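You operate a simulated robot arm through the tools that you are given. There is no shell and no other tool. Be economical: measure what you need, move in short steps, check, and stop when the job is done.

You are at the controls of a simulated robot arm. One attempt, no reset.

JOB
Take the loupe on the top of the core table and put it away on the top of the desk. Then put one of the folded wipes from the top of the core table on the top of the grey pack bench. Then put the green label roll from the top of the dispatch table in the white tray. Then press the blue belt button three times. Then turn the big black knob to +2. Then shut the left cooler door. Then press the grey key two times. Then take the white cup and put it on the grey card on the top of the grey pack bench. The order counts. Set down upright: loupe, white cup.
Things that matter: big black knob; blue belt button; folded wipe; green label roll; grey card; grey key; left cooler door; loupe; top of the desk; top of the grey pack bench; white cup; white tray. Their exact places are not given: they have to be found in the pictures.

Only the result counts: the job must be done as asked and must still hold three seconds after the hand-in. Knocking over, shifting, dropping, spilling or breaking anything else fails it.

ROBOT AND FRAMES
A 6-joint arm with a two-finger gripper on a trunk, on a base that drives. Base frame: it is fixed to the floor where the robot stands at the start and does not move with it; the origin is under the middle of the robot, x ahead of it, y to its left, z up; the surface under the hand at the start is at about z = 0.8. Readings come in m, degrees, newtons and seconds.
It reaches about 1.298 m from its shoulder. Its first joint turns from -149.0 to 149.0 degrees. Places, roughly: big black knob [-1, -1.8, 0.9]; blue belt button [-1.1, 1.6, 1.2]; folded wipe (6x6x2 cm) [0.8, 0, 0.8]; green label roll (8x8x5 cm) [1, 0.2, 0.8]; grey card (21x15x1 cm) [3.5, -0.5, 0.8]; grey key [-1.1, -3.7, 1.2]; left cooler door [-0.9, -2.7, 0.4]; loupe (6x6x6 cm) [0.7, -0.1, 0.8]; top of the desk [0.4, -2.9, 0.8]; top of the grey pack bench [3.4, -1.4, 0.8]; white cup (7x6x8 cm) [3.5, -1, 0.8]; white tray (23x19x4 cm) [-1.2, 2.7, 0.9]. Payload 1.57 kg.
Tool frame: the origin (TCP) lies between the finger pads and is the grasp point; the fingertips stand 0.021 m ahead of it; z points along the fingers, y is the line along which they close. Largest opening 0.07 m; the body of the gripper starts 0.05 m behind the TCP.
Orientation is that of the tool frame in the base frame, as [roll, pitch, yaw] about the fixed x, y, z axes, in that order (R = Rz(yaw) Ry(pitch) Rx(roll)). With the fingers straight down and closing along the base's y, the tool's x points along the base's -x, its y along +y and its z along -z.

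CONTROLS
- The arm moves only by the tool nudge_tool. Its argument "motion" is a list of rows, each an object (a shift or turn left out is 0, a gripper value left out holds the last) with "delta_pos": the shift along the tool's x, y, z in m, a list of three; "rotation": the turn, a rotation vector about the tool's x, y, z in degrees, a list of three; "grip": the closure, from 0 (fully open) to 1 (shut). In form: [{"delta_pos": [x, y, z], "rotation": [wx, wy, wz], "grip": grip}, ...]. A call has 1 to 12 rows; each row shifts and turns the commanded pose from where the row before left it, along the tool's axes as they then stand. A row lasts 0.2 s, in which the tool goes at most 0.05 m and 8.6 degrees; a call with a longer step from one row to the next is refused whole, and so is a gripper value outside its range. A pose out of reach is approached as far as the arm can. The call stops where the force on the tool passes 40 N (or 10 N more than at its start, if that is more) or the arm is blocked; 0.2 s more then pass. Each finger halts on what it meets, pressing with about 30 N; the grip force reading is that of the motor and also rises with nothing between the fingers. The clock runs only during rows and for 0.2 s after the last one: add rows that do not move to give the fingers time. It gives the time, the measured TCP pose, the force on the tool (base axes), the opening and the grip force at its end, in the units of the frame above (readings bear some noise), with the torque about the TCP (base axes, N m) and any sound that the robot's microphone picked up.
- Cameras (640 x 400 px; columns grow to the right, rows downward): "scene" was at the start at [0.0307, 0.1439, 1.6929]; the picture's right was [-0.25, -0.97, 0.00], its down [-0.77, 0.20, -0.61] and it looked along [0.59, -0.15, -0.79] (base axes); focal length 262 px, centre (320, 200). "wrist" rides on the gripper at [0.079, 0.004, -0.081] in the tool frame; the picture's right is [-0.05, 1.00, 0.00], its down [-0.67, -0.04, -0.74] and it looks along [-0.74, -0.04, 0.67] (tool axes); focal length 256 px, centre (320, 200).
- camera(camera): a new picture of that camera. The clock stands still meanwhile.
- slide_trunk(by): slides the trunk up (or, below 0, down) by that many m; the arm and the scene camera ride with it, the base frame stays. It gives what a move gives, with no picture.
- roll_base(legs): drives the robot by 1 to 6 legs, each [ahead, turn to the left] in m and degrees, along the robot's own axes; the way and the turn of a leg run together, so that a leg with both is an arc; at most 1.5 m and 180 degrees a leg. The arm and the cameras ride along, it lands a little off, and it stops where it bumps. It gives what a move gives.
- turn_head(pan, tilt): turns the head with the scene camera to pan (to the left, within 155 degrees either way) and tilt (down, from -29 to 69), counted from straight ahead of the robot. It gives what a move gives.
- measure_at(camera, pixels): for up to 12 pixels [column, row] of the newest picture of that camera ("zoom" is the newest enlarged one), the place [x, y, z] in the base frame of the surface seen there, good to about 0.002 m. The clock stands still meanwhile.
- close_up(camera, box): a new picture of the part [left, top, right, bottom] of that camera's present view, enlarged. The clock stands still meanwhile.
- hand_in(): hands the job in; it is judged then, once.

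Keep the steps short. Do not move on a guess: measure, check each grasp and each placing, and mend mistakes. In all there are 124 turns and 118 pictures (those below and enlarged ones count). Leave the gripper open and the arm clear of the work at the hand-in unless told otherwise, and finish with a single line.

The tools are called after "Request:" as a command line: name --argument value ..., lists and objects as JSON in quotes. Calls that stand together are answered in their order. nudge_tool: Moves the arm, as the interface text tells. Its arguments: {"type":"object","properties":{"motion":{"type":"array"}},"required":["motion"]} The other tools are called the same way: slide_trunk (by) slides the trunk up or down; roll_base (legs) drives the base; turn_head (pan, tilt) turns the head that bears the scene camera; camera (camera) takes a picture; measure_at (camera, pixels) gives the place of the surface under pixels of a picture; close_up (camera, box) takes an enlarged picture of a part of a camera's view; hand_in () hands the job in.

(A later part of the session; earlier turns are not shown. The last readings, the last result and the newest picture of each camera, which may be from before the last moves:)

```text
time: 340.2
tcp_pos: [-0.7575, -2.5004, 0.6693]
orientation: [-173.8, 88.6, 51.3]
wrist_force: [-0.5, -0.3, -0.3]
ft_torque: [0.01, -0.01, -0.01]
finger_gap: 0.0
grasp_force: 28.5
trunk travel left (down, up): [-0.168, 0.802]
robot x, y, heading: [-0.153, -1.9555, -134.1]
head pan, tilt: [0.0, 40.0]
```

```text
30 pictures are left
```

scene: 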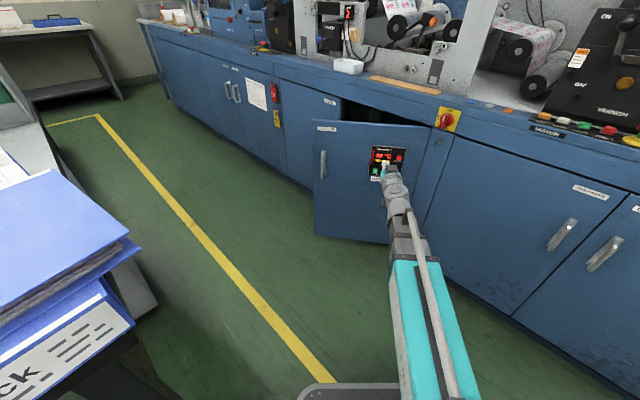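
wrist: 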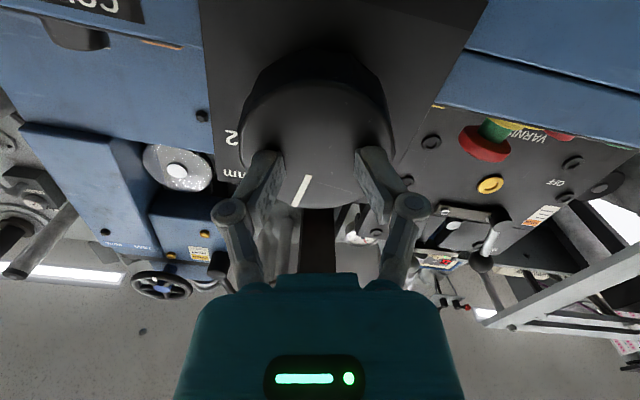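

Tool points at 225°, normal to the door. I slide sideways in front of the contact point (r 0.40 from the hinge, z 0.67, above the handle) and approach.

Request:
nudge_tool --motion '[{"delta_pos": [0, 0.0427, 0]}, {"delta_pos": [0, 0.0427, 0]}, {"delta_pos": [0, 0.0427, 0]}, {"delta_pos": [0, 0.0427, 0]}, {"delta_pos": [0, 0.0427, 0]}, {"delta_pos": [0, 0, 0.04]}, {"delta_pos": [0, 0, 0.04]}, {"delta_pos": [0, 0, 0.04]}, {"delta_pos": [0, 0, 0.04]}, {}]'

Request:
camera --camera "scene"

```text
time: 342.4
tcp_pos: [-0.7384, -2.7451, 0.6692]
orientation: [-173.3, 88.5, 51.8]
wrist_force: [-0.1, -0.3, -0.2]
ft_torque: [0.0, 0.01, -0.02]
finger_gap: 0.0
grasp_force: 29.0
out of reach, approached as far as the arm can: row 1, 2, 4, 9
trunk travel left (down, up): [-0.168, 0.802]
robot x, y, heading: [-0.1516, -1.9554, -133.8]
head pan, tilt: [0.0, 40.0]
```

```text
29 pictures are left
```

scene: 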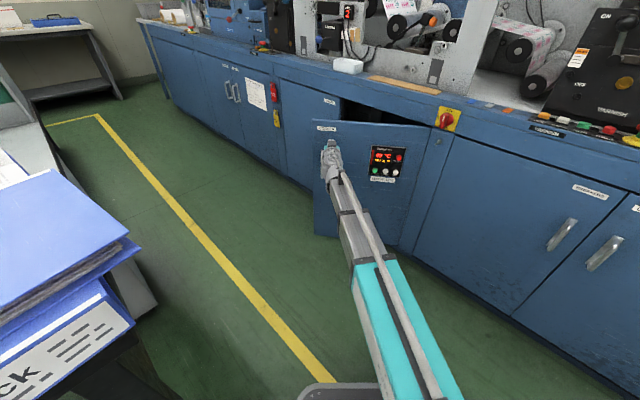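

Tip is 1.7 cm from the door above the handle. I push along the door's arc.

Request:
nudge_tool --motion '[{"delta_pos": [0, -0.009, 0.03]}, {"delta_pos": [0, -0.009, 0.03]}, {"delta_pos": [0, -0.009, 0.03]}, {"delta_pos": [0, -0.009, 0.03]}, {"delta_pos": [0, -0.018, 0.025]}, {"delta_pos": [0, -0.018, 0.025]}, {"delta_pos": [0, -0.018, 0.022]}, {}]'

Request:
camera --camera "scene"

```text
time: 344.2
tcp_pos: [-0.9375, -2.8175, 0.6683]
orientation: [-173.8, 88.4, 51.3]
wrist_force: [-0.9, 0.0, 0.0]
ft_torque: [-0.01, -0.01, -0.01]
finger_gap: 0.0
grasp_force: 28.7
out of reach, approached as far as the arm can: row 4
trunk travel left (down, up): [-0.168, 0.802]
robot x, y, heading: [-0.153, -1.9526, -133.9]
head pan, tilt: [0.0, 40.0]
```

```text
28 pictures are left
```

scene: 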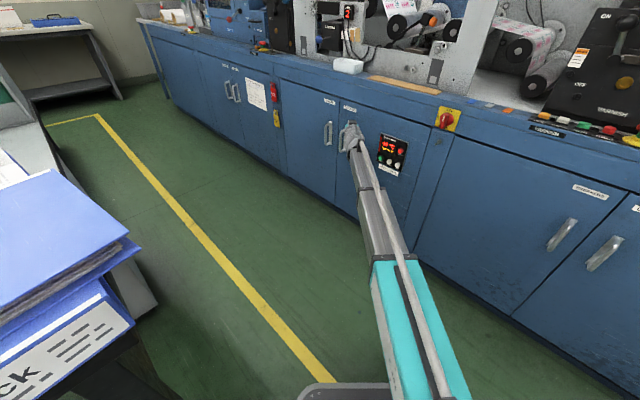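

Almost closed. I push straight -x until force builds.

Request:
nudge_tool --motion '[{"delta_pos": [0, -0.007, 0.007]}, {"delta_pos": [0, -0.007, 0.007]}, {"delta_pos": [0, -0.007, 0.007]}, {"delta_pos": [0, -0.007, 0.007]}, {"delta_pos": [0, -0.004, 0.004]}, {"delta_pos": [0, -0.004, 0.004]}, {}]'

Request:
close_up --camera "scene" --box '[260, 60, 460, 220]'

```text
time: 345.1
tcp_pos: [-0.9638, -2.8175, 0.6679]
orientation: [-175.8, 88.5, 49.6]
wrist_force: [5.8, 1.2, -1.8]
ft_torque: [0.0, 0.03, 0.04]
finger_gap: 0.0
grasp_force: 28.6
trunk travel left (down, up): [-0.168, 0.802]
robot x, y, heading: [-0.1581, -1.9513, -133.7]
head pan, tilt: [0.0, 40.0]
stopped in row 4: the force on the tool passed its limit at 52 N (the readings are from after the stop); the commanded pose is now the measured one
```

```text
2.50 times, centred on (360, 140) of scene
```

zoom: 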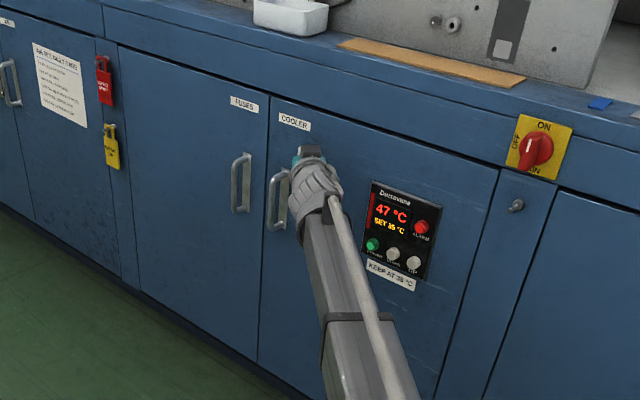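

Door shut against its stop (52 N), display side flush. I back off, raise the trunk and look for the grey key.

Request:
nudge_tool --motion '[{"delta_pos": [0, 0, -0.03]}, {"delta_pos": [0, 0, -0.04]}, {"delta_pos": [0, 0, -0.04]}, {"delta_pos": [0, 0, -0.04]}, {"delta_pos": [0, 0, -0.04]}, {"delta_pos": [0, 0, -0.04]}, {}]'

Request:
slide_trunk --by 0.4

Request:
turn_head --pan 12 --tilt 20

Request:
camera --camera "scene"

```text
time: 346.7
tcp_pos: [-0.8028, -2.6548, 0.6686]
orientation: [-177.4, 88.6, 48.0]
wrist_force: [0.5, -0.2, -0.2]
ft_torque: [-0.01, -0.03, -0.03]
finger_gap: 0.0002
grasp_force: 28.5
out of reach, approached as far as the arm can: row 4, 6
trunk travel left (down, up): [-0.168, 0.802]
robot x, y, heading: [-0.1528, -1.957, -133.6]
head pan, tilt: [0.0, 40.0]
```

```text
time: 350.5
tcp_pos: [-0.8024, -2.6543, 1.0686]
orientation: [-176.8, 88.6, 48.4]
wrist_force: [-0.6, 0.2, -1.2]
ft_torque: [0.0, 0.01, -0.02]
finger_gap: 0.0
grasp_force: 28.0
trunk travel left (down, up): [-0.568, 0.402]
robot x, y, heading: [-0.1522, -1.955, -133.9]
head pan, tilt: [0.0, 40.0]
```

```text
time: 351.3
tcp_pos: [-0.8018, -2.6559, 1.0688]
orientation: [-176.8, 88.7, 48.4]
wrist_force: [-0.1, -0.4, 0.0]
ft_torque: [0.0, 0.05, 0.01]
finger_gap: 0.0
grasp_force: 29.2
trunk travel left (down, up): [-0.568, 0.402]
robot x, y, heading: [-0.1532, -1.9548, -133.6]
head pan, tilt: [12.0, 20.0]
```

```text
26 pictures are left
```

scene: 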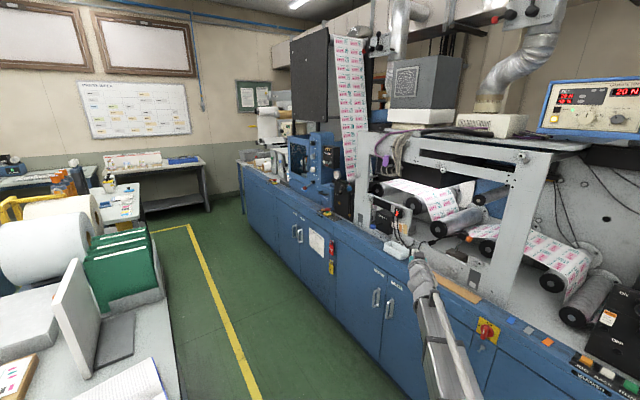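

Request:
close_up --camera "scene" --box '[260, 110, 380, 220]'

Request:
measure_at --camera "scene" --pixels '[[330, 160], [310, 155], [340, 195], [165, 270], [185, 380], [345, 215], [95, 270], [355, 195]]'

```text
3.64 times, centred on (320, 165) of scene
```

zoom: 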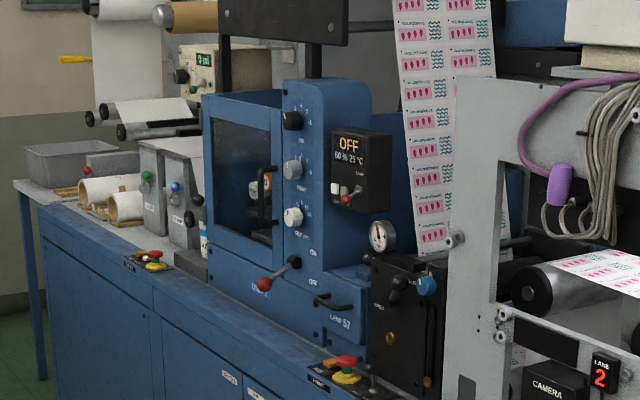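

```text
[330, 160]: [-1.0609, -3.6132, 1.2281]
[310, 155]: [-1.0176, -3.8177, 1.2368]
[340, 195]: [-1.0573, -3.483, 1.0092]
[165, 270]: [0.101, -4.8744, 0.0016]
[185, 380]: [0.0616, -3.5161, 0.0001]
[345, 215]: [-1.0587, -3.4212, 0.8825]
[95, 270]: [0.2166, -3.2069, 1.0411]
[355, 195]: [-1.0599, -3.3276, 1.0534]
```

The key seems to be on the black "OFF 60% 25°C" box near (-1.06, -3.6, 1.23). I fold the tool back to fingers-down, retract, raise, and drive down the corridor for a closer look.

Request:
nudge_tool --motion '[{"delta_pos": [0.0248, 0, -0.0016], "rotation": [0, 7.5, 0]}, {"delta_pos": [0.0248, 0, -0.0016], "rotation": [0, 7.5, 0]}, {"delta_pos": [0.0248, 0, -0.0016], "rotation": [0, 7.5, 0]}, {"delta_pos": [0.0248, 0, -0.0016], "rotation": [0, 7.5, 0]}, {"delta_pos": [0.0248, 0, -0.0016], "rotation": [0, 7.5, 0]}, {"delta_pos": [0.0248, 0, -0.0016], "rotation": [0, 7.5, 0]}, {"delta_pos": [0.0248, 0, -0.0016], "rotation": [0, 7.5, 0]}, {"delta_pos": [0.0248, 0, -0.0016], "rotation": [0, 7.5, 0]}, {"delta_pos": [0.0248, 0, -0.0016], "rotation": [0, 7.5, 0]}, {"delta_pos": [0.0248, 0, -0.0016], "rotation": [0, 7.5, 0]}, {"delta_pos": [0.0248, 0, -0.0016], "rotation": [0, 7.5, 0]}, {"delta_pos": [0.0248, 0, -0.0016], "rotation": [0, 7.5, 0]}]'

Request:
slide_trunk --by 0.35

Request:
nudge_tool --motion '[{"delta_pos": [0.045, 0, 0]}, {"delta_pos": [0.045, 0, 0]}, {"delta_pos": [0.045, 0, 0]}, {}]'

```text
time: 353.9
tcp_pos: [-0.6735, -2.5247, 0.8874]
orientation: [-179.9, 1.9, 44.3]
wrist_force: [0.2, 0.5, 0.0]
ft_torque: [0.02, -0.02, 0.01]
finger_gap: 0.0
grasp_force: 29.0
out of reach, approached as far as the arm can: row 1, 8
trunk travel left (down, up): [-0.568, 0.402]
robot x, y, heading: [-0.1547, -1.954, -133.7]
head pan, tilt: [12.0, 20.0]
```

```text
time: 357.3
tcp_pos: [-0.6751, -2.5245, 1.2367]
orientation: [-179.9, 2.0, 44.3]
wrist_force: [-0.3, 0.5, 0.0]
ft_torque: [-0.01, -0.03, 0.03]
finger_gap: 0.0
grasp_force: 29.0
trunk travel left (down, up): [-0.918, 0.052]
robot x, y, heading: [-0.153, -1.9589, -133.9]
head pan, tilt: [12.0, 20.0]
```

```text
time: 358.3
tcp_pos: [-0.5785, -2.4292, 1.2371]
orientation: [-179.9, 2.0, 44.3]
wrist_force: [-0.4, -0.4, -0.5]
ft_torque: [-0.01, 0.01, 0.02]
finger_gap: 0.0001
grasp_force: 28.5
out of reach, approached as far as the arm can: row 2
trunk travel left (down, up): [-0.918, 0.052]
robot x, y, heading: [-0.1546, -1.9505, -134.0]
head pan, tilt: [12.0, 20.0]
```

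Request:
roll_base --legs '[[0.36, 0], [0, 44], [1.1, 0]]'

Request:
turn_head --pan -75 --tilt 30

Request:
camera --camera "scene"

```text
time: 370.5
tcp_pos: [-0.3624, -3.9546, 1.2361]
orientation: [-179.9, 2.0, 88.6]
wrist_force: [0.4, -0.1, -0.5]
ft_torque: [-0.02, -0.02, 0.04]
finger_gap: 0.0
grasp_force: 29.0
trunk travel left (down, up): [-0.918, 0.052]
robot x, y, heading: [-0.3898, -3.3177, -89.8]
head pan, tilt: [12.0, 20.0]
```

```text
time: 372.1
tcp_pos: [-0.3618, -3.9536, 1.2382]
orientation: [-180.0, 2.0, 88.6]
wrist_force: [-0.7, 0.1, -0.3]
ft_torque: [-0.01, 0.04, 0.06]
finger_gap: 0.0001
grasp_force: 28.3
trunk travel left (down, up): [-0.918, 0.052]
robot x, y, heading: [-0.3929, -3.3173, -89.8]
head pan, tilt: [-75.0, 30.0]
```

```text
24 pictures are left
```

scene: 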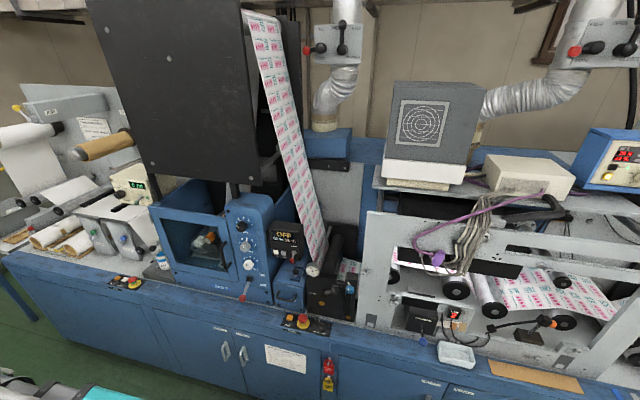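

Request:
close_up --camera "scene" --box '[220, 200, 340, 300]'

Request:
measure_at --camera "zoom" --pixels '[[345, 195], [310, 235], [330, 300], [360, 260], [400, 165], [285, 165], [300, 265], [390, 250]]'

```text
4.00 times, centred on (280, 250) of scene
```

zoom: 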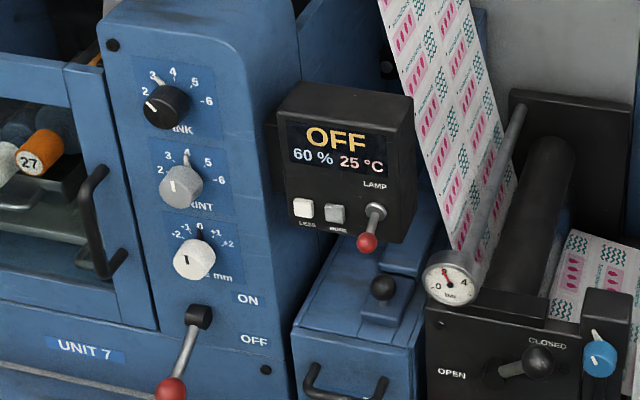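

```text
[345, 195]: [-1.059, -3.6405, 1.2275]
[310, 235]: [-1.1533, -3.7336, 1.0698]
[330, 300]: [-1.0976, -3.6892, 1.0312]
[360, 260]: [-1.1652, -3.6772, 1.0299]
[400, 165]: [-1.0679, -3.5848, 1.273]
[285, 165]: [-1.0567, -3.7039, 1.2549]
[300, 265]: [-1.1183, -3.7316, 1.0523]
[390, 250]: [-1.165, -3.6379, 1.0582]
```

Request:
close_up --camera "scene" --box '[286, 235, 326, 265]'

Request:
measure_at --camera "zoom" --pixels '[[280, 290], [240, 290], [280, 260], [280, 315], [310, 290], [140, 260], [440, 280], [430, 340], [80, 200], [500, 200], [280, 200], [390, 380]]'

```text
13.33 times, centred on (306, 250) of scene
```

zoom: 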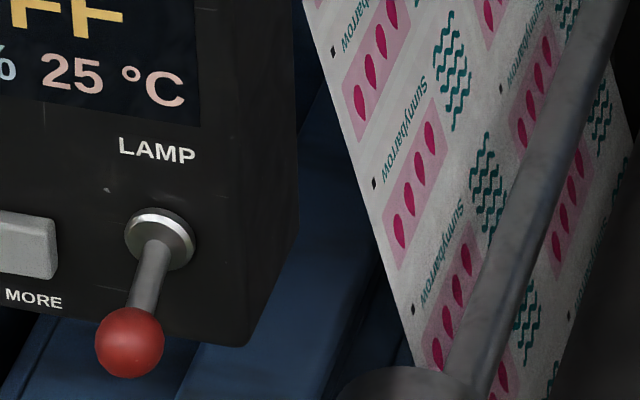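

```text
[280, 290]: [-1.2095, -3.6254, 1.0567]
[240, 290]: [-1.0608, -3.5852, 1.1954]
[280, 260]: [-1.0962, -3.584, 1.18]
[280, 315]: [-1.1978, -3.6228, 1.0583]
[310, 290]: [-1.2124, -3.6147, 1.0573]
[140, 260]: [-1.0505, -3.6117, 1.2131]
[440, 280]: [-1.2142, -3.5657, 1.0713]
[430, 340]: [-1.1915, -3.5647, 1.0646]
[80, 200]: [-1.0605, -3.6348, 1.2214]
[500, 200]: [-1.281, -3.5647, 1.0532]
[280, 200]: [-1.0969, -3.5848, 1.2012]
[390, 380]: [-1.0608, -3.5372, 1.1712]
```

Request:
close_up --camera "scene" --box '[284, 238, 324, 268]'

Request:
close_up --camera "scene" --box '[270, 225, 330, 270]'

Request:
measure_at --camera "zoom" --pixels '[[350, 305], [335, 290], [368, 315], [350, 325], [240, 285], [470, 300], [450, 360], [350, 345], [180, 200], [350, 250], [440, 385], [170, 330]]'

```text
13.33 times, centred on (304, 253) of scene
```

zoom: 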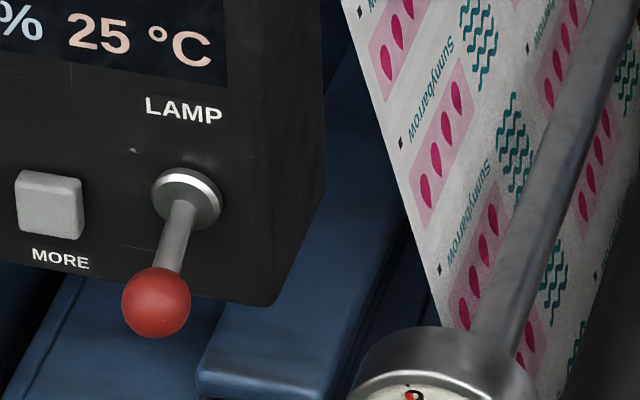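

```text
8.89 times, centred on (300, 248) of scene
```

zoom: 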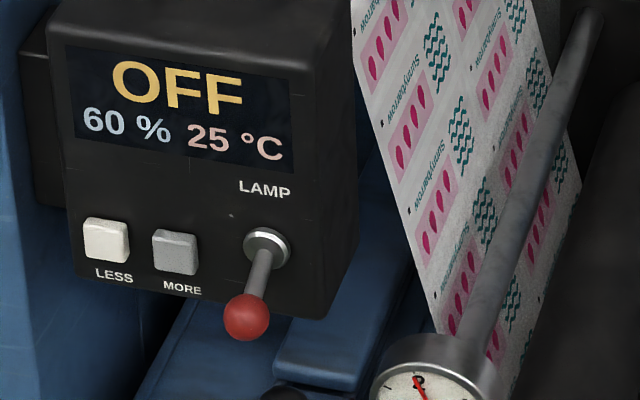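

```text
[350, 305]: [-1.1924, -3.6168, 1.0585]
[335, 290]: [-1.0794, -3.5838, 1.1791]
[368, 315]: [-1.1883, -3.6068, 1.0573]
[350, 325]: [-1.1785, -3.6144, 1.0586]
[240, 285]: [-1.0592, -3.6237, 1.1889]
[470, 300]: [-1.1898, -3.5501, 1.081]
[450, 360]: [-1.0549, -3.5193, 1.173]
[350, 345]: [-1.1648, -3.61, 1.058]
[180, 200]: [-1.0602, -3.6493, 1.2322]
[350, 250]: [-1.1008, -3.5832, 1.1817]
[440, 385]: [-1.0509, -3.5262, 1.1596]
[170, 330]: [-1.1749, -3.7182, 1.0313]
```

Request:
measure_at --camera "zoom" --pixels '[[175, 253], [158, 240], [194, 262], [175, 235], [175, 272], [105, 243], [125, 262], [265, 245], [262, 270], [245, 315], [175, 212], [140, 280]]'

```text
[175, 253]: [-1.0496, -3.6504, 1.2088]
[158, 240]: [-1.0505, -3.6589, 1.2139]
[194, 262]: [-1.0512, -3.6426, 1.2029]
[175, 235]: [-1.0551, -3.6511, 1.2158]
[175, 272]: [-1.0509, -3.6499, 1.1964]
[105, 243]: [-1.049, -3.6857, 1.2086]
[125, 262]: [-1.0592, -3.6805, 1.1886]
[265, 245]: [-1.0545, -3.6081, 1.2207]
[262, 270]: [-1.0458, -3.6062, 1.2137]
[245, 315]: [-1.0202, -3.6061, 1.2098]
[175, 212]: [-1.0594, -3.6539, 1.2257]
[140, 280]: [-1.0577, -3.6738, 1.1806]
```

Grey key ("MORE"): face centre (-1.050, -3.650, 1.2075) on a vertical panel; the lamp lever ball is 4.4 cm to its right. I back up to y -3.05, turn toward it, lower, and square the tool yaw.

Request:
roll_base --legs '[[-0.27, 0], [0, -31]]'

Request:
slide_trunk --by -0.22

Request:
nudge_tool --motion '[{"rotation": [0, 0, 8]}, {"rotation": [0, 0, 8]}, {"rotation": [0, 0, 8]}, {"rotation": [0, 0, 8]}, {"rotation": [0, 0, 8]}, {"rotation": [0, 0, 8]}, {"rotation": [0, 0, 8]}, {}]'

```text
time: 376.5
tcp_pos: [-0.6916, -3.6068, 1.2379]
orientation: [-179.9, 2.0, 57.6]
wrist_force: [2.8, -2.7, -0.1]
ft_torque: [0.14, 0.21, -0.03]
finger_gap: 0.0001
grasp_force: 28.8
trunk travel left (down, up): [-0.918, 0.052]
robot x, y, heading: [-0.3825, -3.0524, -120.3]
head pan, tilt: [-75.0, 30.0]
```

```text
time: 378.9
tcp_pos: [-0.6915, -3.6079, 1.0174]
orientation: [-179.9, 2.0, 57.6]
wrist_force: [0.6, 0.9, 0.6]
ft_torque: [-0.01, -0.01, -0.01]
finger_gap: 0.0
grasp_force: 28.5
trunk travel left (down, up): [-0.698, 0.272]
robot x, y, heading: [-0.3836, -3.0515, -120.0]
head pan, tilt: [-75.0, 30.0]
```

```text
time: 380.6
tcp_pos: [-0.6927, -3.6075, 1.0167]
orientation: [178.4, 1.2, 1.6]
wrist_force: [-0.1, -0.1, -0.2]
ft_torque: [0.0, 0.01, -0.01]
finger_gap: 0.0
grasp_force: 28.7
trunk travel left (down, up): [-0.698, 0.272]
robot x, y, heading: [-0.3815, -3.048, -120.4]
head pan, tilt: [-75.0, 30.0]
```

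Request:
nudge_tool --motion '[{"delta_pos": [-0.024, 0.0205, 0], "rotation": [0, 0, 1.6]}, {"delta_pos": [-0.024, 0.0205, 0]}, {"delta_pos": [-0.0248, 0, -0.0016], "rotation": [0, -7.5, 0]}, {"delta_pos": [-0.0248, 0, -0.0016], "rotation": [0, -7.5, 0]}, {"delta_pos": [-0.0248, 0, -0.0016], "rotation": [0, -7.5, 0]}, {"delta_pos": [-0.0248, 0, -0.0016], "rotation": [0, -7.5, 0]}, {}]'

```text
time: 382.2
tcp_pos: [-0.836, -3.6479, 1.044]
orientation: [178.1, 31.3, -0.9]
wrist_force: [-0.1, -0.6, 0.7]
ft_torque: [-0.01, -0.03, -0.01]
finger_gap: 0.0002
grasp_force: 28.8
trunk travel left (down, up): [-0.698, 0.272]
robot x, y, heading: [-0.3834, -3.0526, -120.4]
head pan, tilt: [-75.0, 30.0]
```

Works. I finish the tilt.

Request:
nudge_tool --motion '[{"delta_pos": [-0.0248, 0, -0.0016], "rotation": [0, -7.5, 0]}, {"delta_pos": [-0.0248, 0, -0.0016], "rotation": [0, -7.5, 0]}, {"delta_pos": [-0.0248, 0, -0.0016], "rotation": [0, -7.5, 0]}, {"delta_pos": [-0.0248, 0, -0.0016], "rotation": [0, -7.5, 0]}, {"delta_pos": [-0.0248, 0, -0.0016], "rotation": [0, -7.5, 0]}, {"delta_pos": [-0.0248, 0, -0.0016], "rotation": [0, -7.5, 0]}, {"delta_pos": [-0.0248, 0, -0.0016], "rotation": [0, -7.5, 0]}, {}]'

Request:
camera --camera "wrist"

```text
time: 384.1
tcp_pos: [-0.9259, -3.6449, 1.1828]
orientation: [165.6, 83.6, -14.4]
wrist_force: [0.3, -1.3, -0.5]
ft_torque: [-0.02, 0.01, 0.01]
finger_gap: 0.0
grasp_force: 28.7
out of reach, approached as far as the arm can: row 2
trunk travel left (down, up): [-0.698, 0.272]
robot x, y, heading: [-0.3801, -3.0511, -120.4]
head pan, tilt: [-75.0, 30.0]
```

```text
19 pictures are left
```

wrist: 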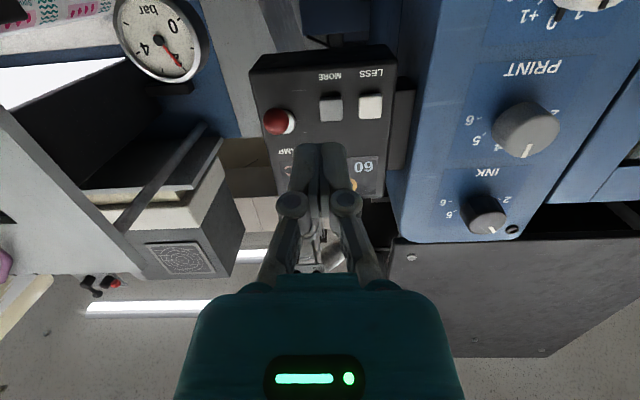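

I raise 3.8 cm, shift 5 mm in y, and approach to about 1.3 cm from the key.

Request:
slide_trunk --by 0.038

Request:
nudge_tool --motion '[{"delta_pos": [0, 0.005, 0]}, {"delta_pos": [0, 0, 0.045]}, {"delta_pos": [0, 0, 0.045]}, {}]'

Request:
close_up --camera "wrist" --box '[220, 60, 420, 220]'

```text
time: 384.9
tcp_pos: [-0.9247, -3.6441, 1.2215]
orientation: [165.8, 83.5, -14.0]
wrist_force: [0.5, 0.3, -0.1]
ft_torque: [-0.03, -0.02, 0.0]
finger_gap: 0.0
grasp_force: 28.9
trunk travel left (down, up): [-0.736, 0.234]
robot x, y, heading: [-0.3825, -3.0511, -120.5]
head pan, tilt: [-75.0, 30.0]
```

```text
time: 385.9
tcp_pos: [-1.0151, -3.6501, 1.2203]
orientation: [165.9, 83.3, -13.9]
wrist_force: [0.8, 0.1, -0.4]
ft_torque: [-0.02, -0.02, 0.0]
finger_gap: 0.0
grasp_force: 28.5
out of reach, approached as far as the arm can: row 2, 3
trunk travel left (down, up): [-0.736, 0.234]
robot x, y, heading: [-0.3849, -3.0461, -120.4]
head pan, tilt: [-75.0, 30.0]
```

```text
2.50 times, centred on (320, 140) of wrist
```

zoom: 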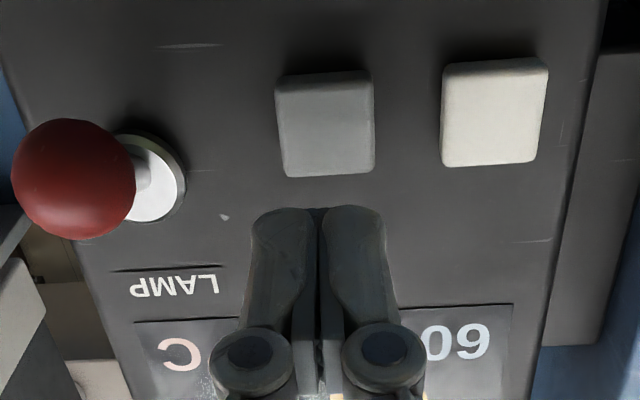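

I lower 1 cm to the key's centre height, then advance level in small steps until a click.

Request:
slide_trunk --by -0.0105

Request:
nudge_tool --motion '[{"delta_pos": [-0.001, 0, 0.01]}, {}]'

Request:
nudge_tool --motion '[{"delta_pos": [-0.0004, 0, 0.004]}, {}]'

```text
time: 386.5
tcp_pos: [-1.0146, -3.6493, 1.2102]
orientation: [165.9, 83.4, -14.0]
wrist_force: [-0.6, 1.2, 0.8]
ft_torque: [0.01, 0.01, 0.02]
finger_gap: 0.0
grasp_force: 28.0
trunk travel left (down, up): [-0.726, 0.244]
robot x, y, heading: [-0.3839, -3.0503, -120.3]
head pan, tilt: [-75.0, 30.0]
```

```text
time: 387.1
tcp_pos: [-1.0238, -3.6487, 1.2097]
orientation: [166.1, 83.4, -13.9]
wrist_force: [-0.2, 0.0, 0.3]
ft_torque: [0.0, -0.01, 0.02]
finger_gap: 0.0004
grasp_force: 28.9
trunk travel left (down, up): [-0.726, 0.244]
robot x, y, heading: [-0.3839, -3.0482, -120.3]
head pan, tilt: [-75.0, 30.0]
```

```text
time: 387.7
tcp_pos: [-1.0288, -3.6489, 1.2106]
orientation: [165.9, 83.5, -13.8]
wrist_force: [0.1, 0.4, -0.2]
ft_torque: [-0.03, -0.02, 0.0]
finger_gap: 0.0003
grasp_force: 28.6
trunk travel left (down, up): [-0.726, 0.244]
robot x, y, heading: [-0.3866, -3.0506, -120.2]
head pan, tilt: [-75.0, 30.0]
```

Request:
nudge_tool --motion '[{"delta_pos": [-0.0003, 0, 0.003]}, {}]'

Request:
nudge_tool --motion '[{"delta_pos": [-0.0002, 0, 0.002]}, {}]'

```text
time: 388.3
tcp_pos: [-1.0318, -3.6495, 1.2094]
orientation: [166.0, 83.4, -14.0]
wrist_force: [0.5, 0.2, -0.4]
ft_torque: [-0.01, 0.01, -0.02]
finger_gap: 0.0001
grasp_force: 28.3
trunk travel left (down, up): [-0.726, 0.244]
robot x, y, heading: [-0.3822, -3.0491, -120.5]
head pan, tilt: [-75.0, 30.0]
```

```text
time: 388.9
tcp_pos: [-1.033, -3.6506, 1.2085]
orientation: [166.0, 83.4, -13.9]
wrist_force: [1.0, 0.5, 0.6]
ft_torque: [0.0, -0.03, 0.02]
finger_gap: 0.0059
grasp_force: 29.0
trunk travel left (down, up): [-0.726, 0.244]
robot x, y, heading: [-0.3852, -3.048, -120.6]
head pan, tilt: [-75.0, 30.0]
```

Contact (1 N; the fingers show the same 6 mm gap reading as at the blue button). I press further, 2 mm at a time.

Request:
nudge_tool --motion '[{"delta_pos": [-0.0002, 0, 0.002]}, {}]'

Request:
nudge_tool --motion '[{"delta_pos": [-0.0002, 0, 0.002]}, {}]'

```text
time: 389.5
tcp_pos: [-1.037, -3.6499, 1.21]
orientation: [165.9, 83.4, -13.8]
wrist_force: [0.9, -0.9, 0.4]
ft_torque: [0.01, 0.0, 0.02]
finger_gap: 0.0061
grasp_force: 27.9
trunk travel left (down, up): [-0.726, 0.244]
robot x, y, heading: [-0.3841, -3.0492, -120.5]
head pan, tilt: [-75.0, 30.0]
```

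```text
time: 390.1
tcp_pos: [-1.0376, -3.6497, 1.2099]
orientation: [166.1, 83.4, -13.8]
wrist_force: [3.0, -1.4, 0.1]
ft_torque: [-0.02, 0.03, -0.01]
finger_gap: 0.006
grasp_force: 28.8
trunk travel left (down, up): [-0.726, 0.244]
robot x, y, heading: [-0.3804, -3.0472, -120.4]
head pan, tilt: [-75.0, 30.0]
heard: click
```

Click: first press. Release 1.2 cm, and press again to the same depth.

Request:
nudge_tool --motion '[{"delta_pos": [0.0012, 0, -0.012]}, {}, {}]'

Request:
nudge_tool --motion '[{"delta_pos": [-0.0012, 0, 0.012]}, {}, {}]'

```text
time: 390.9
tcp_pos: [-1.0268, -3.6499, 1.2082]
orientation: [166.0, 83.4, -13.8]
wrist_force: [-0.4, 0.6, 0.6]
ft_torque: [0.02, 0.02, -0.01]
finger_gap: 0.0
grasp_force: 28.1
trunk travel left (down, up): [-0.726, 0.244]
robot x, y, heading: [-0.3809, -3.0486, -120.5]
head pan, tilt: [-75.0, 30.0]
```

```text
time: 391.7
tcp_pos: [-1.0387, -3.6502, 1.2098]
orientation: [166.0, 83.3, -13.7]
wrist_force: [2.7, -1.9, -0.1]
ft_torque: [-0.03, 0.03, -0.01]
finger_gap: 0.006
grasp_force: 28.5
trunk travel left (down, up): [-0.726, 0.244]
robot x, y, heading: [-0.3825, -3.0525, -120.5]
head pan, tilt: [-75.0, 30.0]
heard: click
```

Two clicks. I back off, fold the tool down, and raise.

Request:
nudge_tool --motion '[{"delta_pos": [0.004, 0, -0.035]}, {"delta_pos": [0.004, 0, -0.035]}, {"delta_pos": [0.004, 0, -0.035]}, {}]'

Request:
nudge_tool --motion '[{"delta_pos": [0.0248, 0, -0.0016], "rotation": [0, 7.5, 0]}, {"delta_pos": [0.0248, 0, -0.0016], "rotation": [0, 7.5, 0]}, {"delta_pos": [0.0248, 0, -0.0016], "rotation": [0, 7.5, 0]}, {"delta_pos": [0.0248, 0, -0.0016], "rotation": [0, 7.5, 0]}, {"delta_pos": [0.0248, 0, -0.0016], "rotation": [0, 7.5, 0]}, {"delta_pos": [0.0248, 0, -0.0016], "rotation": [0, 7.5, 0]}, {"delta_pos": [0.0248, 0, -0.0016], "rotation": [0, 7.5, 0]}, {"delta_pos": [0.0248, 0, -0.0016], "rotation": [0, 7.5, 0]}, {"delta_pos": [0.0248, 0, -0.0016], "rotation": [0, 7.5, 0]}, {"delta_pos": [0.0248, 0, -0.0016], "rotation": [0, 7.5, 0]}, {"delta_pos": [0.0248, 0, -0.0016], "rotation": [0, 7.5, 0]}]'

Request:
slide_trunk --by 0.2

```text
time: 392.7
tcp_pos: [-0.9313, -3.6507, 1.2094]
orientation: [166.0, 83.4, -13.9]
wrist_force: [-0.4, 0.6, -0.3]
ft_torque: [0.04, 0.03, 0.01]
finger_gap: 0.0002
grasp_force: 28.7
trunk travel left (down, up): [-0.726, 0.244]
robot x, y, heading: [-0.3827, -3.0473, -120.1]
head pan, tilt: [-75.0, 30.0]
```

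```text
time: 395.1
tcp_pos: [-0.7469, -3.6542, 1.044]
orientation: [178.4, 0.9, 0.0]
wrist_force: [-0.1, -0.3, 0.3]
ft_torque: [0.01, 0.01, 0.03]
finger_gap: 0.0
grasp_force: 28.8
out of reach, approached as far as the arm can: row 8
trunk travel left (down, up): [-0.726, 0.244]
robot x, y, heading: [-0.3824, -3.048, -120.5]
head pan, tilt: [-75.0, 30.0]
```

```text
time: 397.2
tcp_pos: [-0.7461, -3.654, 1.2438]
orientation: [178.4, 1.1, 0.0]
wrist_force: [0.1, -0.4, -0.1]
ft_torque: [-0.02, -0.02, 0.01]
finger_gap: 0.0002
grasp_force: 28.7
trunk travel left (down, up): [-0.926, 0.044]
robot x, y, heading: [-0.3853, -3.0486, -120.4]
head pan, tilt: [-75.0, 30.0]
```

Now to the cup on the pack bench: I back out of the corridor, cross at y -1.75, and go to about (2.5, -0.8) facing the bench.

Request:
roll_base --legs '[[0, 30.4], [-1.3, 0], [0, 90], [1.5, 0], [1.35, 0]]'

Request:
turn_head --pan 30 --tilt 35

```text
time: 429.9
tcp_pos: [3.1921, -1.6942, 1.2441]
orientation: [178.5, 1.1, 121.4]
wrist_force: [0.2, -0.6, -0.6]
ft_torque: [-0.01, -0.02, -0.01]
finger_gap: 0.0
grasp_force: 28.1
trunk travel left (down, up): [-0.926, 0.044]
robot x, y, heading: [2.484, -1.7022, 1.3]
head pan, tilt: [-75.0, 30.0]
```

```text
time: 431.7
tcp_pos: [3.193, -1.6933, 1.2442]
orientation: [178.4, 1.1, 121.4]
wrist_force: [-0.5, 0.7, 0.3]
ft_torque: [0.03, -0.05, 0.03]
finger_gap: 0.0
grasp_force: 28.6
trunk travel left (down, up): [-0.926, 0.044]
robot x, y, heading: [2.4873, -1.7008, 1.3]
head pan, tilt: [30.0, 35.0]
```

Request:
roll_base --legs '[[0, 88.7], [0.92, 0], [0, -90]]'

Request:
nudge_tool --motion '[{"rotation": [0, 0, -8.4], "grip": 0}, {"rotation": [0, 0, -8.4]}, {"rotation": [0, 0, -8.4]}, {"rotation": [0, 0, -8.4]}, {"rotation": [0, 0, -8.4]}, {"rotation": [0, 0, -8.4]}, {"rotation": [0, 0, -8.2]}, {}]'

Request:
turn_head --pan 8 --tilt 42

Request:
camera --camera "scene"

Request:
camera --camera "wrist"

```text
time: 448.8
tcp_pos: [3.1952, -0.7915, 1.2452]
orientation: [178.4, 1.2, 120.3]
wrist_force: [0.1, 0.3, 0.4]
ft_torque: [-0.01, -0.01, 0.0]
finger_gap: 0.0001
grasp_force: 28.4
trunk travel left (down, up): [-0.926, 0.044]
robot x, y, heading: [2.49, -0.7531, 0.8]
head pan, tilt: [30.0, 35.0]
```

```text
time: 450.6
tcp_pos: [3.1971, -0.7914, 1.2443]
orientation: [-179.9, 1.9, 179.2]
wrist_force: [-0.3, 0.1, 0.3]
ft_torque: [0.02, 0.02, -0.03]
finger_gap: 0.07
grasp_force: 0.1
trunk travel left (down, up): [-0.926, 0.044]
robot x, y, heading: [2.4909, -0.7532, 0.7]
head pan, tilt: [30.0, 35.0]
```

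```text
time: 451.4
tcp_pos: [3.1967, -0.792, 1.2441]
orientation: [180.0, 2.0, 179.0]
wrist_force: [-0.2, -0.3, 0.5]
ft_torque: [0.0, 0.02, -0.03]
finger_gap: 0.07
grasp_force: 0.0
trunk travel left (down, up): [-0.926, 0.044]
robot x, y, heading: [2.4913, -0.7475, 0.9]
head pan, tilt: [8.0, 42.0]
```

```text
17 pictures are left
```

scene: 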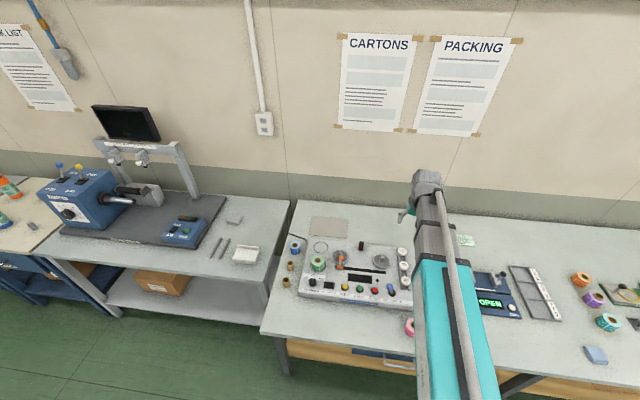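

```text
16 pictures are left
```

wrist: 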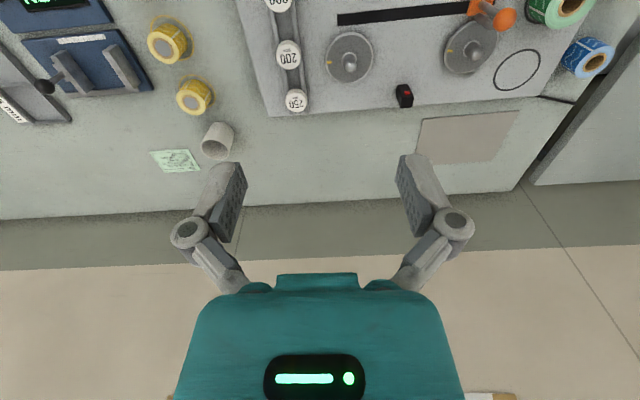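

Request:
close_up --camera "wrist" --box '[140, 80, 300, 180]'

Request:
measure_at --camera "zoom" --pixels '[[310, 270], [250, 265], [360, 200], [310, 220], [330, 165], [270, 310], [330, 310], [375, 180], [305, 200], [245, 280], [350, 270], [290, 170]]'

Request:
measure_at --camera "wrist" --pixels '[[422, 120], [518, 112], [490, 158], [416, 160], [465, 138], [404, 95], [445, 100], [380, 130]]'

```text
4.00 times, centred on (220, 130) of wrist
```

zoom: 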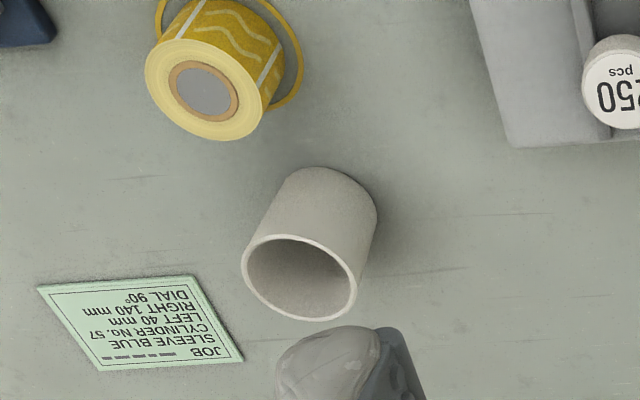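

```text
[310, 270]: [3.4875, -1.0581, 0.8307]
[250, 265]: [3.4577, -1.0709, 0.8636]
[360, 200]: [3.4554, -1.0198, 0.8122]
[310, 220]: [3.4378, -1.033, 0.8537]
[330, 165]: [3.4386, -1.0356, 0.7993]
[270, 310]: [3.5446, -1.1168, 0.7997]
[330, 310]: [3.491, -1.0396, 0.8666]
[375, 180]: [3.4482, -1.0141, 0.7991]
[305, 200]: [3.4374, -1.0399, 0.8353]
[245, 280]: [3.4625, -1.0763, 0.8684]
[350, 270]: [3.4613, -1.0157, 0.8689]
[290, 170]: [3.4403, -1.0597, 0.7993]
```

```text
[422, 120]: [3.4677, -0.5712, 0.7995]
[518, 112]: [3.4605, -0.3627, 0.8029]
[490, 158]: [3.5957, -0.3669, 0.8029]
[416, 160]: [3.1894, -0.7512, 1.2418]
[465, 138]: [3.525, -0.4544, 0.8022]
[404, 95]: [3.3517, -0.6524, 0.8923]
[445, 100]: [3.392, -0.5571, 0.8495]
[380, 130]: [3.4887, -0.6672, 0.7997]
```

Cup: rim centre (3.465, -1.046), 6 cm wide, top z 0.869, no handle in the grip line. Card centre (3.525, -0.462), top z 0.8025. I move over the cup, level the tool and lower part way.

Request:
nudge_tool --motion '[{"delta_pos": [-0.0303, -0.0277, 0], "rotation": [0, 1.9, 0]}, {"delta_pos": [-0.0303, -0.0277, 0]}, {"delta_pos": [-0.0303, -0.0277, 0]}, {"delta_pos": [-0.0303, -0.0277, 0]}, {"delta_pos": [-0.0303, -0.0277, 0]}, {"delta_pos": [-0.0303, -0.0277, 0]}, {"delta_pos": [-0.0303, -0.0277, 0]}, {"delta_pos": [-0.0303, -0.0277, 0]}, {"delta_pos": [-0.0303, -0.0277, 0]}, {}]'

Request:
slide_trunk --by -0.3

Request:
camera --camera "wrist"

```text
time: 453.6
tcp_pos: [3.4643, -1.0448, 1.2462]
orientation: [-179.9, 0.0, 179.1]
wrist_force: [-0.3, -0.4, -0.1]
ft_torque: [-0.02, -0.04, 0.02]
finger_gap: 0.07
grasp_force: 0.0
trunk travel left (down, up): [-0.926, 0.044]
robot x, y, heading: [2.4912, -0.7547, 0.8]
head pan, tilt: [8.0, 42.0]
```

```text
time: 456.6
tcp_pos: [3.4647, -1.0444, 0.9443]
orientation: [-180.0, 0.1, 179.0]
wrist_force: [-1.1, 0.3, 0.6]
ft_torque: [0.01, 0.02, 0.01]
finger_gap: 0.07
grasp_force: 0.1
trunk travel left (down, up): [-0.626, 0.344]
robot x, y, heading: [2.4909, -0.7488, 0.8]
head pan, tilt: [8.0, 42.0]
```

```text
14 pictures are left
```

wrist: 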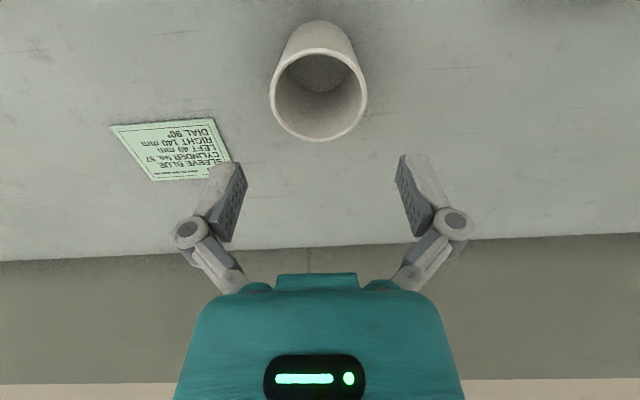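

Request:
measure_at --camera "wrist" --pixels '[[271, 95], [366, 95], [320, 50], [320, 138], [275, 85], [363, 85], [318, 35], [295, 40], [345, 40]]'

```text
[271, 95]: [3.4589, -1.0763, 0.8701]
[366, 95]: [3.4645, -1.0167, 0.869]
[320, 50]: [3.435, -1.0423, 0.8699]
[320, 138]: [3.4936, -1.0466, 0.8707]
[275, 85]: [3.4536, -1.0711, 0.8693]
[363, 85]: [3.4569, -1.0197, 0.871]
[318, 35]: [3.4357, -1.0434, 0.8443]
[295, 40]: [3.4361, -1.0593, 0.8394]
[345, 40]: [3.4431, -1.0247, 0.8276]
```

Centre (3.464, -1.0465). I shift 2 mm, lower to z 0.845 and close.

Request:
nudge_tool --motion '[{"delta_pos": [0, -0.002, 0]}, {}]'

Request:
slide_trunk --by -0.099

Request:
nudge_tool --motion '[{"grip": 1}, {}, {}, {}, {}]'

```text
time: 457.2
tcp_pos: [3.4654, -1.0461, 0.944]
orientation: [-180.0, 0.0, 179.1]
wrist_force: [0.1, 0.4, 0.3]
ft_torque: [0.02, 0.03, 0.0]
finger_gap: 0.0698
grasp_force: 0.0
trunk travel left (down, up): [-0.626, 0.344]
robot x, y, heading: [2.4886, -0.7514, 0.7]
head pan, tilt: [8.0, 42.0]
```

```text
time: 458.6
tcp_pos: [3.4643, -1.0473, 0.8446]
orientation: [-179.9, -0.1, 179.0]
wrist_force: [-0.5, 0.1, 0.0]
ft_torque: [0.02, -0.04, 0.05]
finger_gap: 0.0701
grasp_force: 0.1
trunk travel left (down, up): [-0.527, 0.443]
robot x, y, heading: [2.4925, -0.7512, 0.6]
head pan, tilt: [8.0, 42.0]
```

```text
time: 459.8
tcp_pos: [3.4652, -1.0477, 0.846]
orientation: [-179.9, 0.1, 179.1]
wrist_force: [0.9, 0.9, 4.9]
ft_torque: [0.14, -0.03, -0.01]
finger_gap: 0.0589
grasp_force: 29.7
trunk travel left (down, up): [-0.527, 0.443]
robot x, y, heading: [2.4907, -0.7533, 0.6]
head pan, tilt: [8.0, 42.0]
```

Held (0.0589). I lift 0.2 and carry it over the card.

Request:
slide_trunk --by 0.2

Request:
nudge_tool --motion '[{"delta_pos": [-0.00356, 0.0419, 0]}, {"delta_pos": [-0.00356, 0.0419, 0]}, {"delta_pos": [-0.00356, 0.0419, 0]}, {"delta_pos": [-0.00356, 0.0419, 0]}, {"delta_pos": [-0.00356, 0.0419, 0]}, {"delta_pos": [-0.00356, 0.0419, 0]}, {"delta_pos": [-0.00356, 0.0419, 0]}]'

Request:
nudge_tool --motion '[{"delta_pos": [-0.00356, 0.0419, 0]}, {"delta_pos": [-0.00356, 0.0419, 0]}, {"delta_pos": [-0.00356, 0.0419, 0]}, {"delta_pos": [-0.00356, 0.0419, 0]}, {"delta_pos": [-0.00356, 0.0419, 0]}, {"delta_pos": [-0.00356, 0.0419, 0]}, {"delta_pos": [-0.00356, 0.0419, 0]}, {}]'

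Request:
camera --camera "wrist"

Request:
close_up --camera "scene" --box '[240, 150, 440, 310]'

```text
time: 461.9
tcp_pos: [3.4657, -1.0463, 1.0448]
orientation: [-180.0, 0.0, 179.1]
wrist_force: [0.3, 0.8, -0.7]
ft_torque: [0.02, -0.03, 0.02]
finger_gap: 0.0588
grasp_force: 29.9
trunk travel left (down, up): [-0.727, 0.243]
robot x, y, heading: [2.4929, -0.7531, 0.8]
head pan, tilt: [8.0, 42.0]
```

```text
time: 463.5
tcp_pos: [3.4948, -0.7536, 1.0454]
orientation: [-179.9, 0.0, 179.1]
wrist_force: [-0.1, -0.2, 0.1]
ft_torque: [-0.01, 0.01, -0.03]
finger_gap: 0.0588
grasp_force: 30.0
trunk travel left (down, up): [-0.727, 0.243]
robot x, y, heading: [2.4923, -0.7531, 0.9]
head pan, tilt: [8.0, 42.0]
```

```text
time: 465.3
tcp_pos: [3.5244, -0.4599, 1.0458]
orientation: [-179.9, 0.1, 179.0]
wrist_force: [-0.6, 0.5, -1.1]
ft_torque: [-0.05, -0.03, -0.01]
finger_gap: 0.059
grasp_force: 30.2
trunk travel left (down, up): [-0.727, 0.243]
robot x, y, heading: [2.4928, -0.7541, 0.6]
head pan, tilt: [8.0, 42.0]
```

```text
13 pictures are left
```

wrist: 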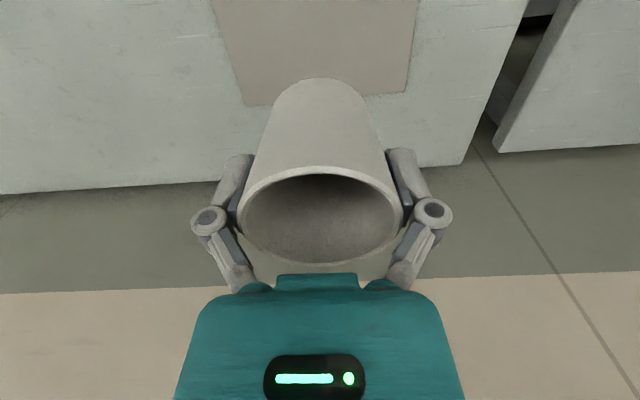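

```text
2.50 times, centred on (340, 230) of scene
```

zoom: 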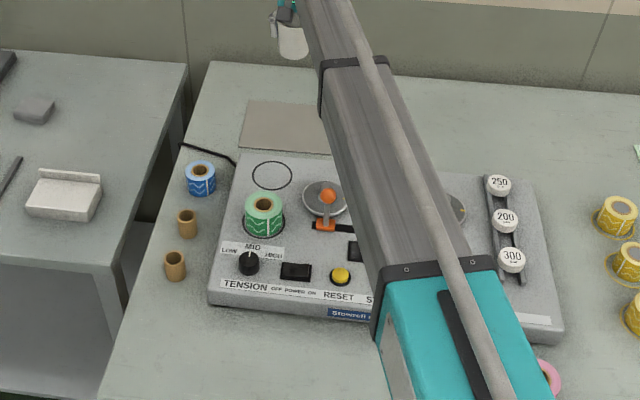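

Over the card. I lower to 2 mm above, then step to contact.

Request:
slide_trunk --by -0.15

Request:
camera --camera "wrist"

Request:
measure_at --camera "wrist" --pixels '[[150, 100], [480, 80], [200, 150], [440, 130], [320, 30], [200, 20]]'

```text
time: 467.1
tcp_pos: [3.5245, -0.4618, 0.895]
orientation: [-179.9, 0.0, 179.0]
wrist_force: [0.3, -0.4, -0.2]
ft_torque: [0.02, 0.0, 0.0]
finger_gap: 0.059
grasp_force: 29.7
trunk travel left (down, up): [-0.577, 0.393]
robot x, y, heading: [2.4904, -0.7514, 0.6]
head pan, tilt: [8.0, 42.0]
```

```text
11 pictures are left
```

wrist: 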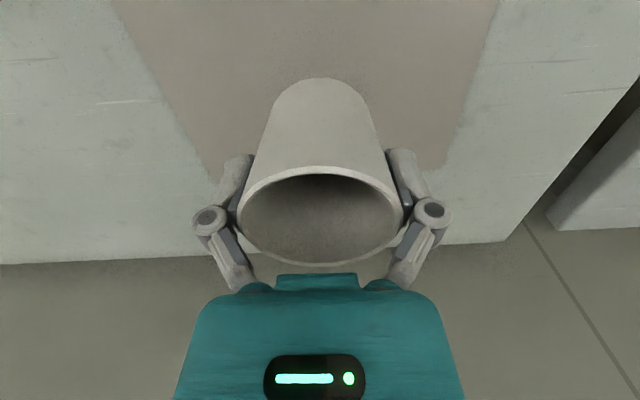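

```text
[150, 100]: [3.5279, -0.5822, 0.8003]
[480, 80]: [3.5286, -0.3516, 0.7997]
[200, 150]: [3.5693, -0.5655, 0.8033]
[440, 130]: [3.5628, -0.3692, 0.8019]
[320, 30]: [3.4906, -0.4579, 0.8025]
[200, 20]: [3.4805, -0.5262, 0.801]
```

Well centred on the card. Lower the rest.

Request:
slide_trunk --by -0.044

Request:
slide_trunk --by -0.002

Request:
slide_trunk --by -0.001

```text
time: 467.9
tcp_pos: [3.5256, -0.461, 0.8521]
orientation: [-180.0, 0.0, 179.0]
wrist_force: [0.6, 0.1, -1.2]
ft_torque: [-0.02, 0.01, -0.01]
finger_gap: 0.0588
grasp_force: 29.8
trunk travel left (down, up): [-0.533, 0.437]
robot x, y, heading: [2.4896, -0.7545, 0.9]
head pan, tilt: [8.0, 42.0]
```

```text
time: 468.5
tcp_pos: [3.525, -0.4608, 0.8505]
orientation: [-179.9, 0.0, 179.1]
wrist_force: [-0.9, 1.2, -0.2]
ft_torque: [-0.03, 0.0, 0.0]
finger_gap: 0.0591
grasp_force: 30.2
trunk travel left (down, up): [-0.531, 0.439]
robot x, y, heading: [2.4889, -0.7526, 1.0]
head pan, tilt: [8.0, 42.0]
```

```text
time: 469.0
tcp_pos: [3.5251, -0.4615, 0.8486]
orientation: [-179.8, 0.2, 178.9]
wrist_force: [1.8, -0.5, 3.7]
ft_torque: [0.04, -0.01, -0.01]
finger_gap: 0.0589
grasp_force: 30.4
trunk travel left (down, up): [-0.53, 0.44]
robot x, y, heading: [2.4906, -0.7511, 0.9]
head pan, tilt: [8.0, 42.0]
```

Contact (+3.7 N). Release, lift and check.

Request:
nudge_tool --motion '[{"grip": 0}, {}, {}, {}, {}]'

Request:
slide_trunk --by 0.3

Request:
nudge_tool --motion '[{"delta_pos": [0.045, 0, 0]}, {"delta_pos": [0.045, 0, 0]}, {"delta_pos": [0.045, 0, 0]}, {"delta_pos": [0.045, 0, 0]}, {"delta_pos": [0.045, 0, 0]}, {}]'

Request:
camera --camera "wrist"

Request:
camera --camera "scene"

```text
time: 470.2
tcp_pos: [3.5249, -0.4615, 0.849]
orientation: [-179.9, 0.0, 179.0]
wrist_force: [-0.4, 0.3, 1.4]
ft_torque: [-0.01, -0.01, 0.02]
finger_gap: 0.0699
grasp_force: 0.2
trunk travel left (down, up): [-0.53, 0.44]
robot x, y, heading: [2.489, -0.7538, 0.8]
head pan, tilt: [8.0, 42.0]
```

```text
time: 473.2
tcp_pos: [3.5244, -0.4605, 1.1485]
orientation: [-179.8, -0.1, 179.0]
wrist_force: [-0.3, 0.6, 0.0]
ft_torque: [-0.03, -0.02, 0.02]
finger_gap: 0.0701
grasp_force: 0.1
trunk travel left (down, up): [-0.83, 0.14]
robot x, y, heading: [2.4909, -0.7506, 0.7]
head pan, tilt: [8.0, 42.0]
```

```text
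time: 474.6
tcp_pos: [3.2976, -0.4569, 1.1488]
orientation: [-179.9, -0.1, 179.0]
wrist_force: [-0.5, 0.4, 0.0]
ft_torque: [-0.02, -0.02, 0.01]
finger_gap: 0.0701
grasp_force: 0.0
trunk travel left (down, up): [-0.83, 0.14]
robot x, y, heading: [2.49, -0.7538, 1.0]
head pan, tilt: [8.0, 42.0]
```

```text
10 pictures are left
```

wrist: 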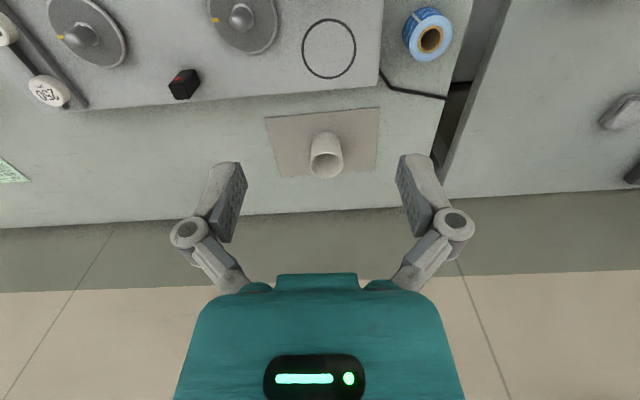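

```text
9 pictures are left
```

scene: 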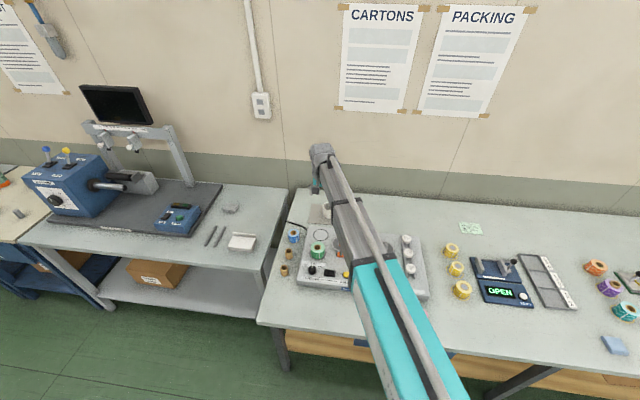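

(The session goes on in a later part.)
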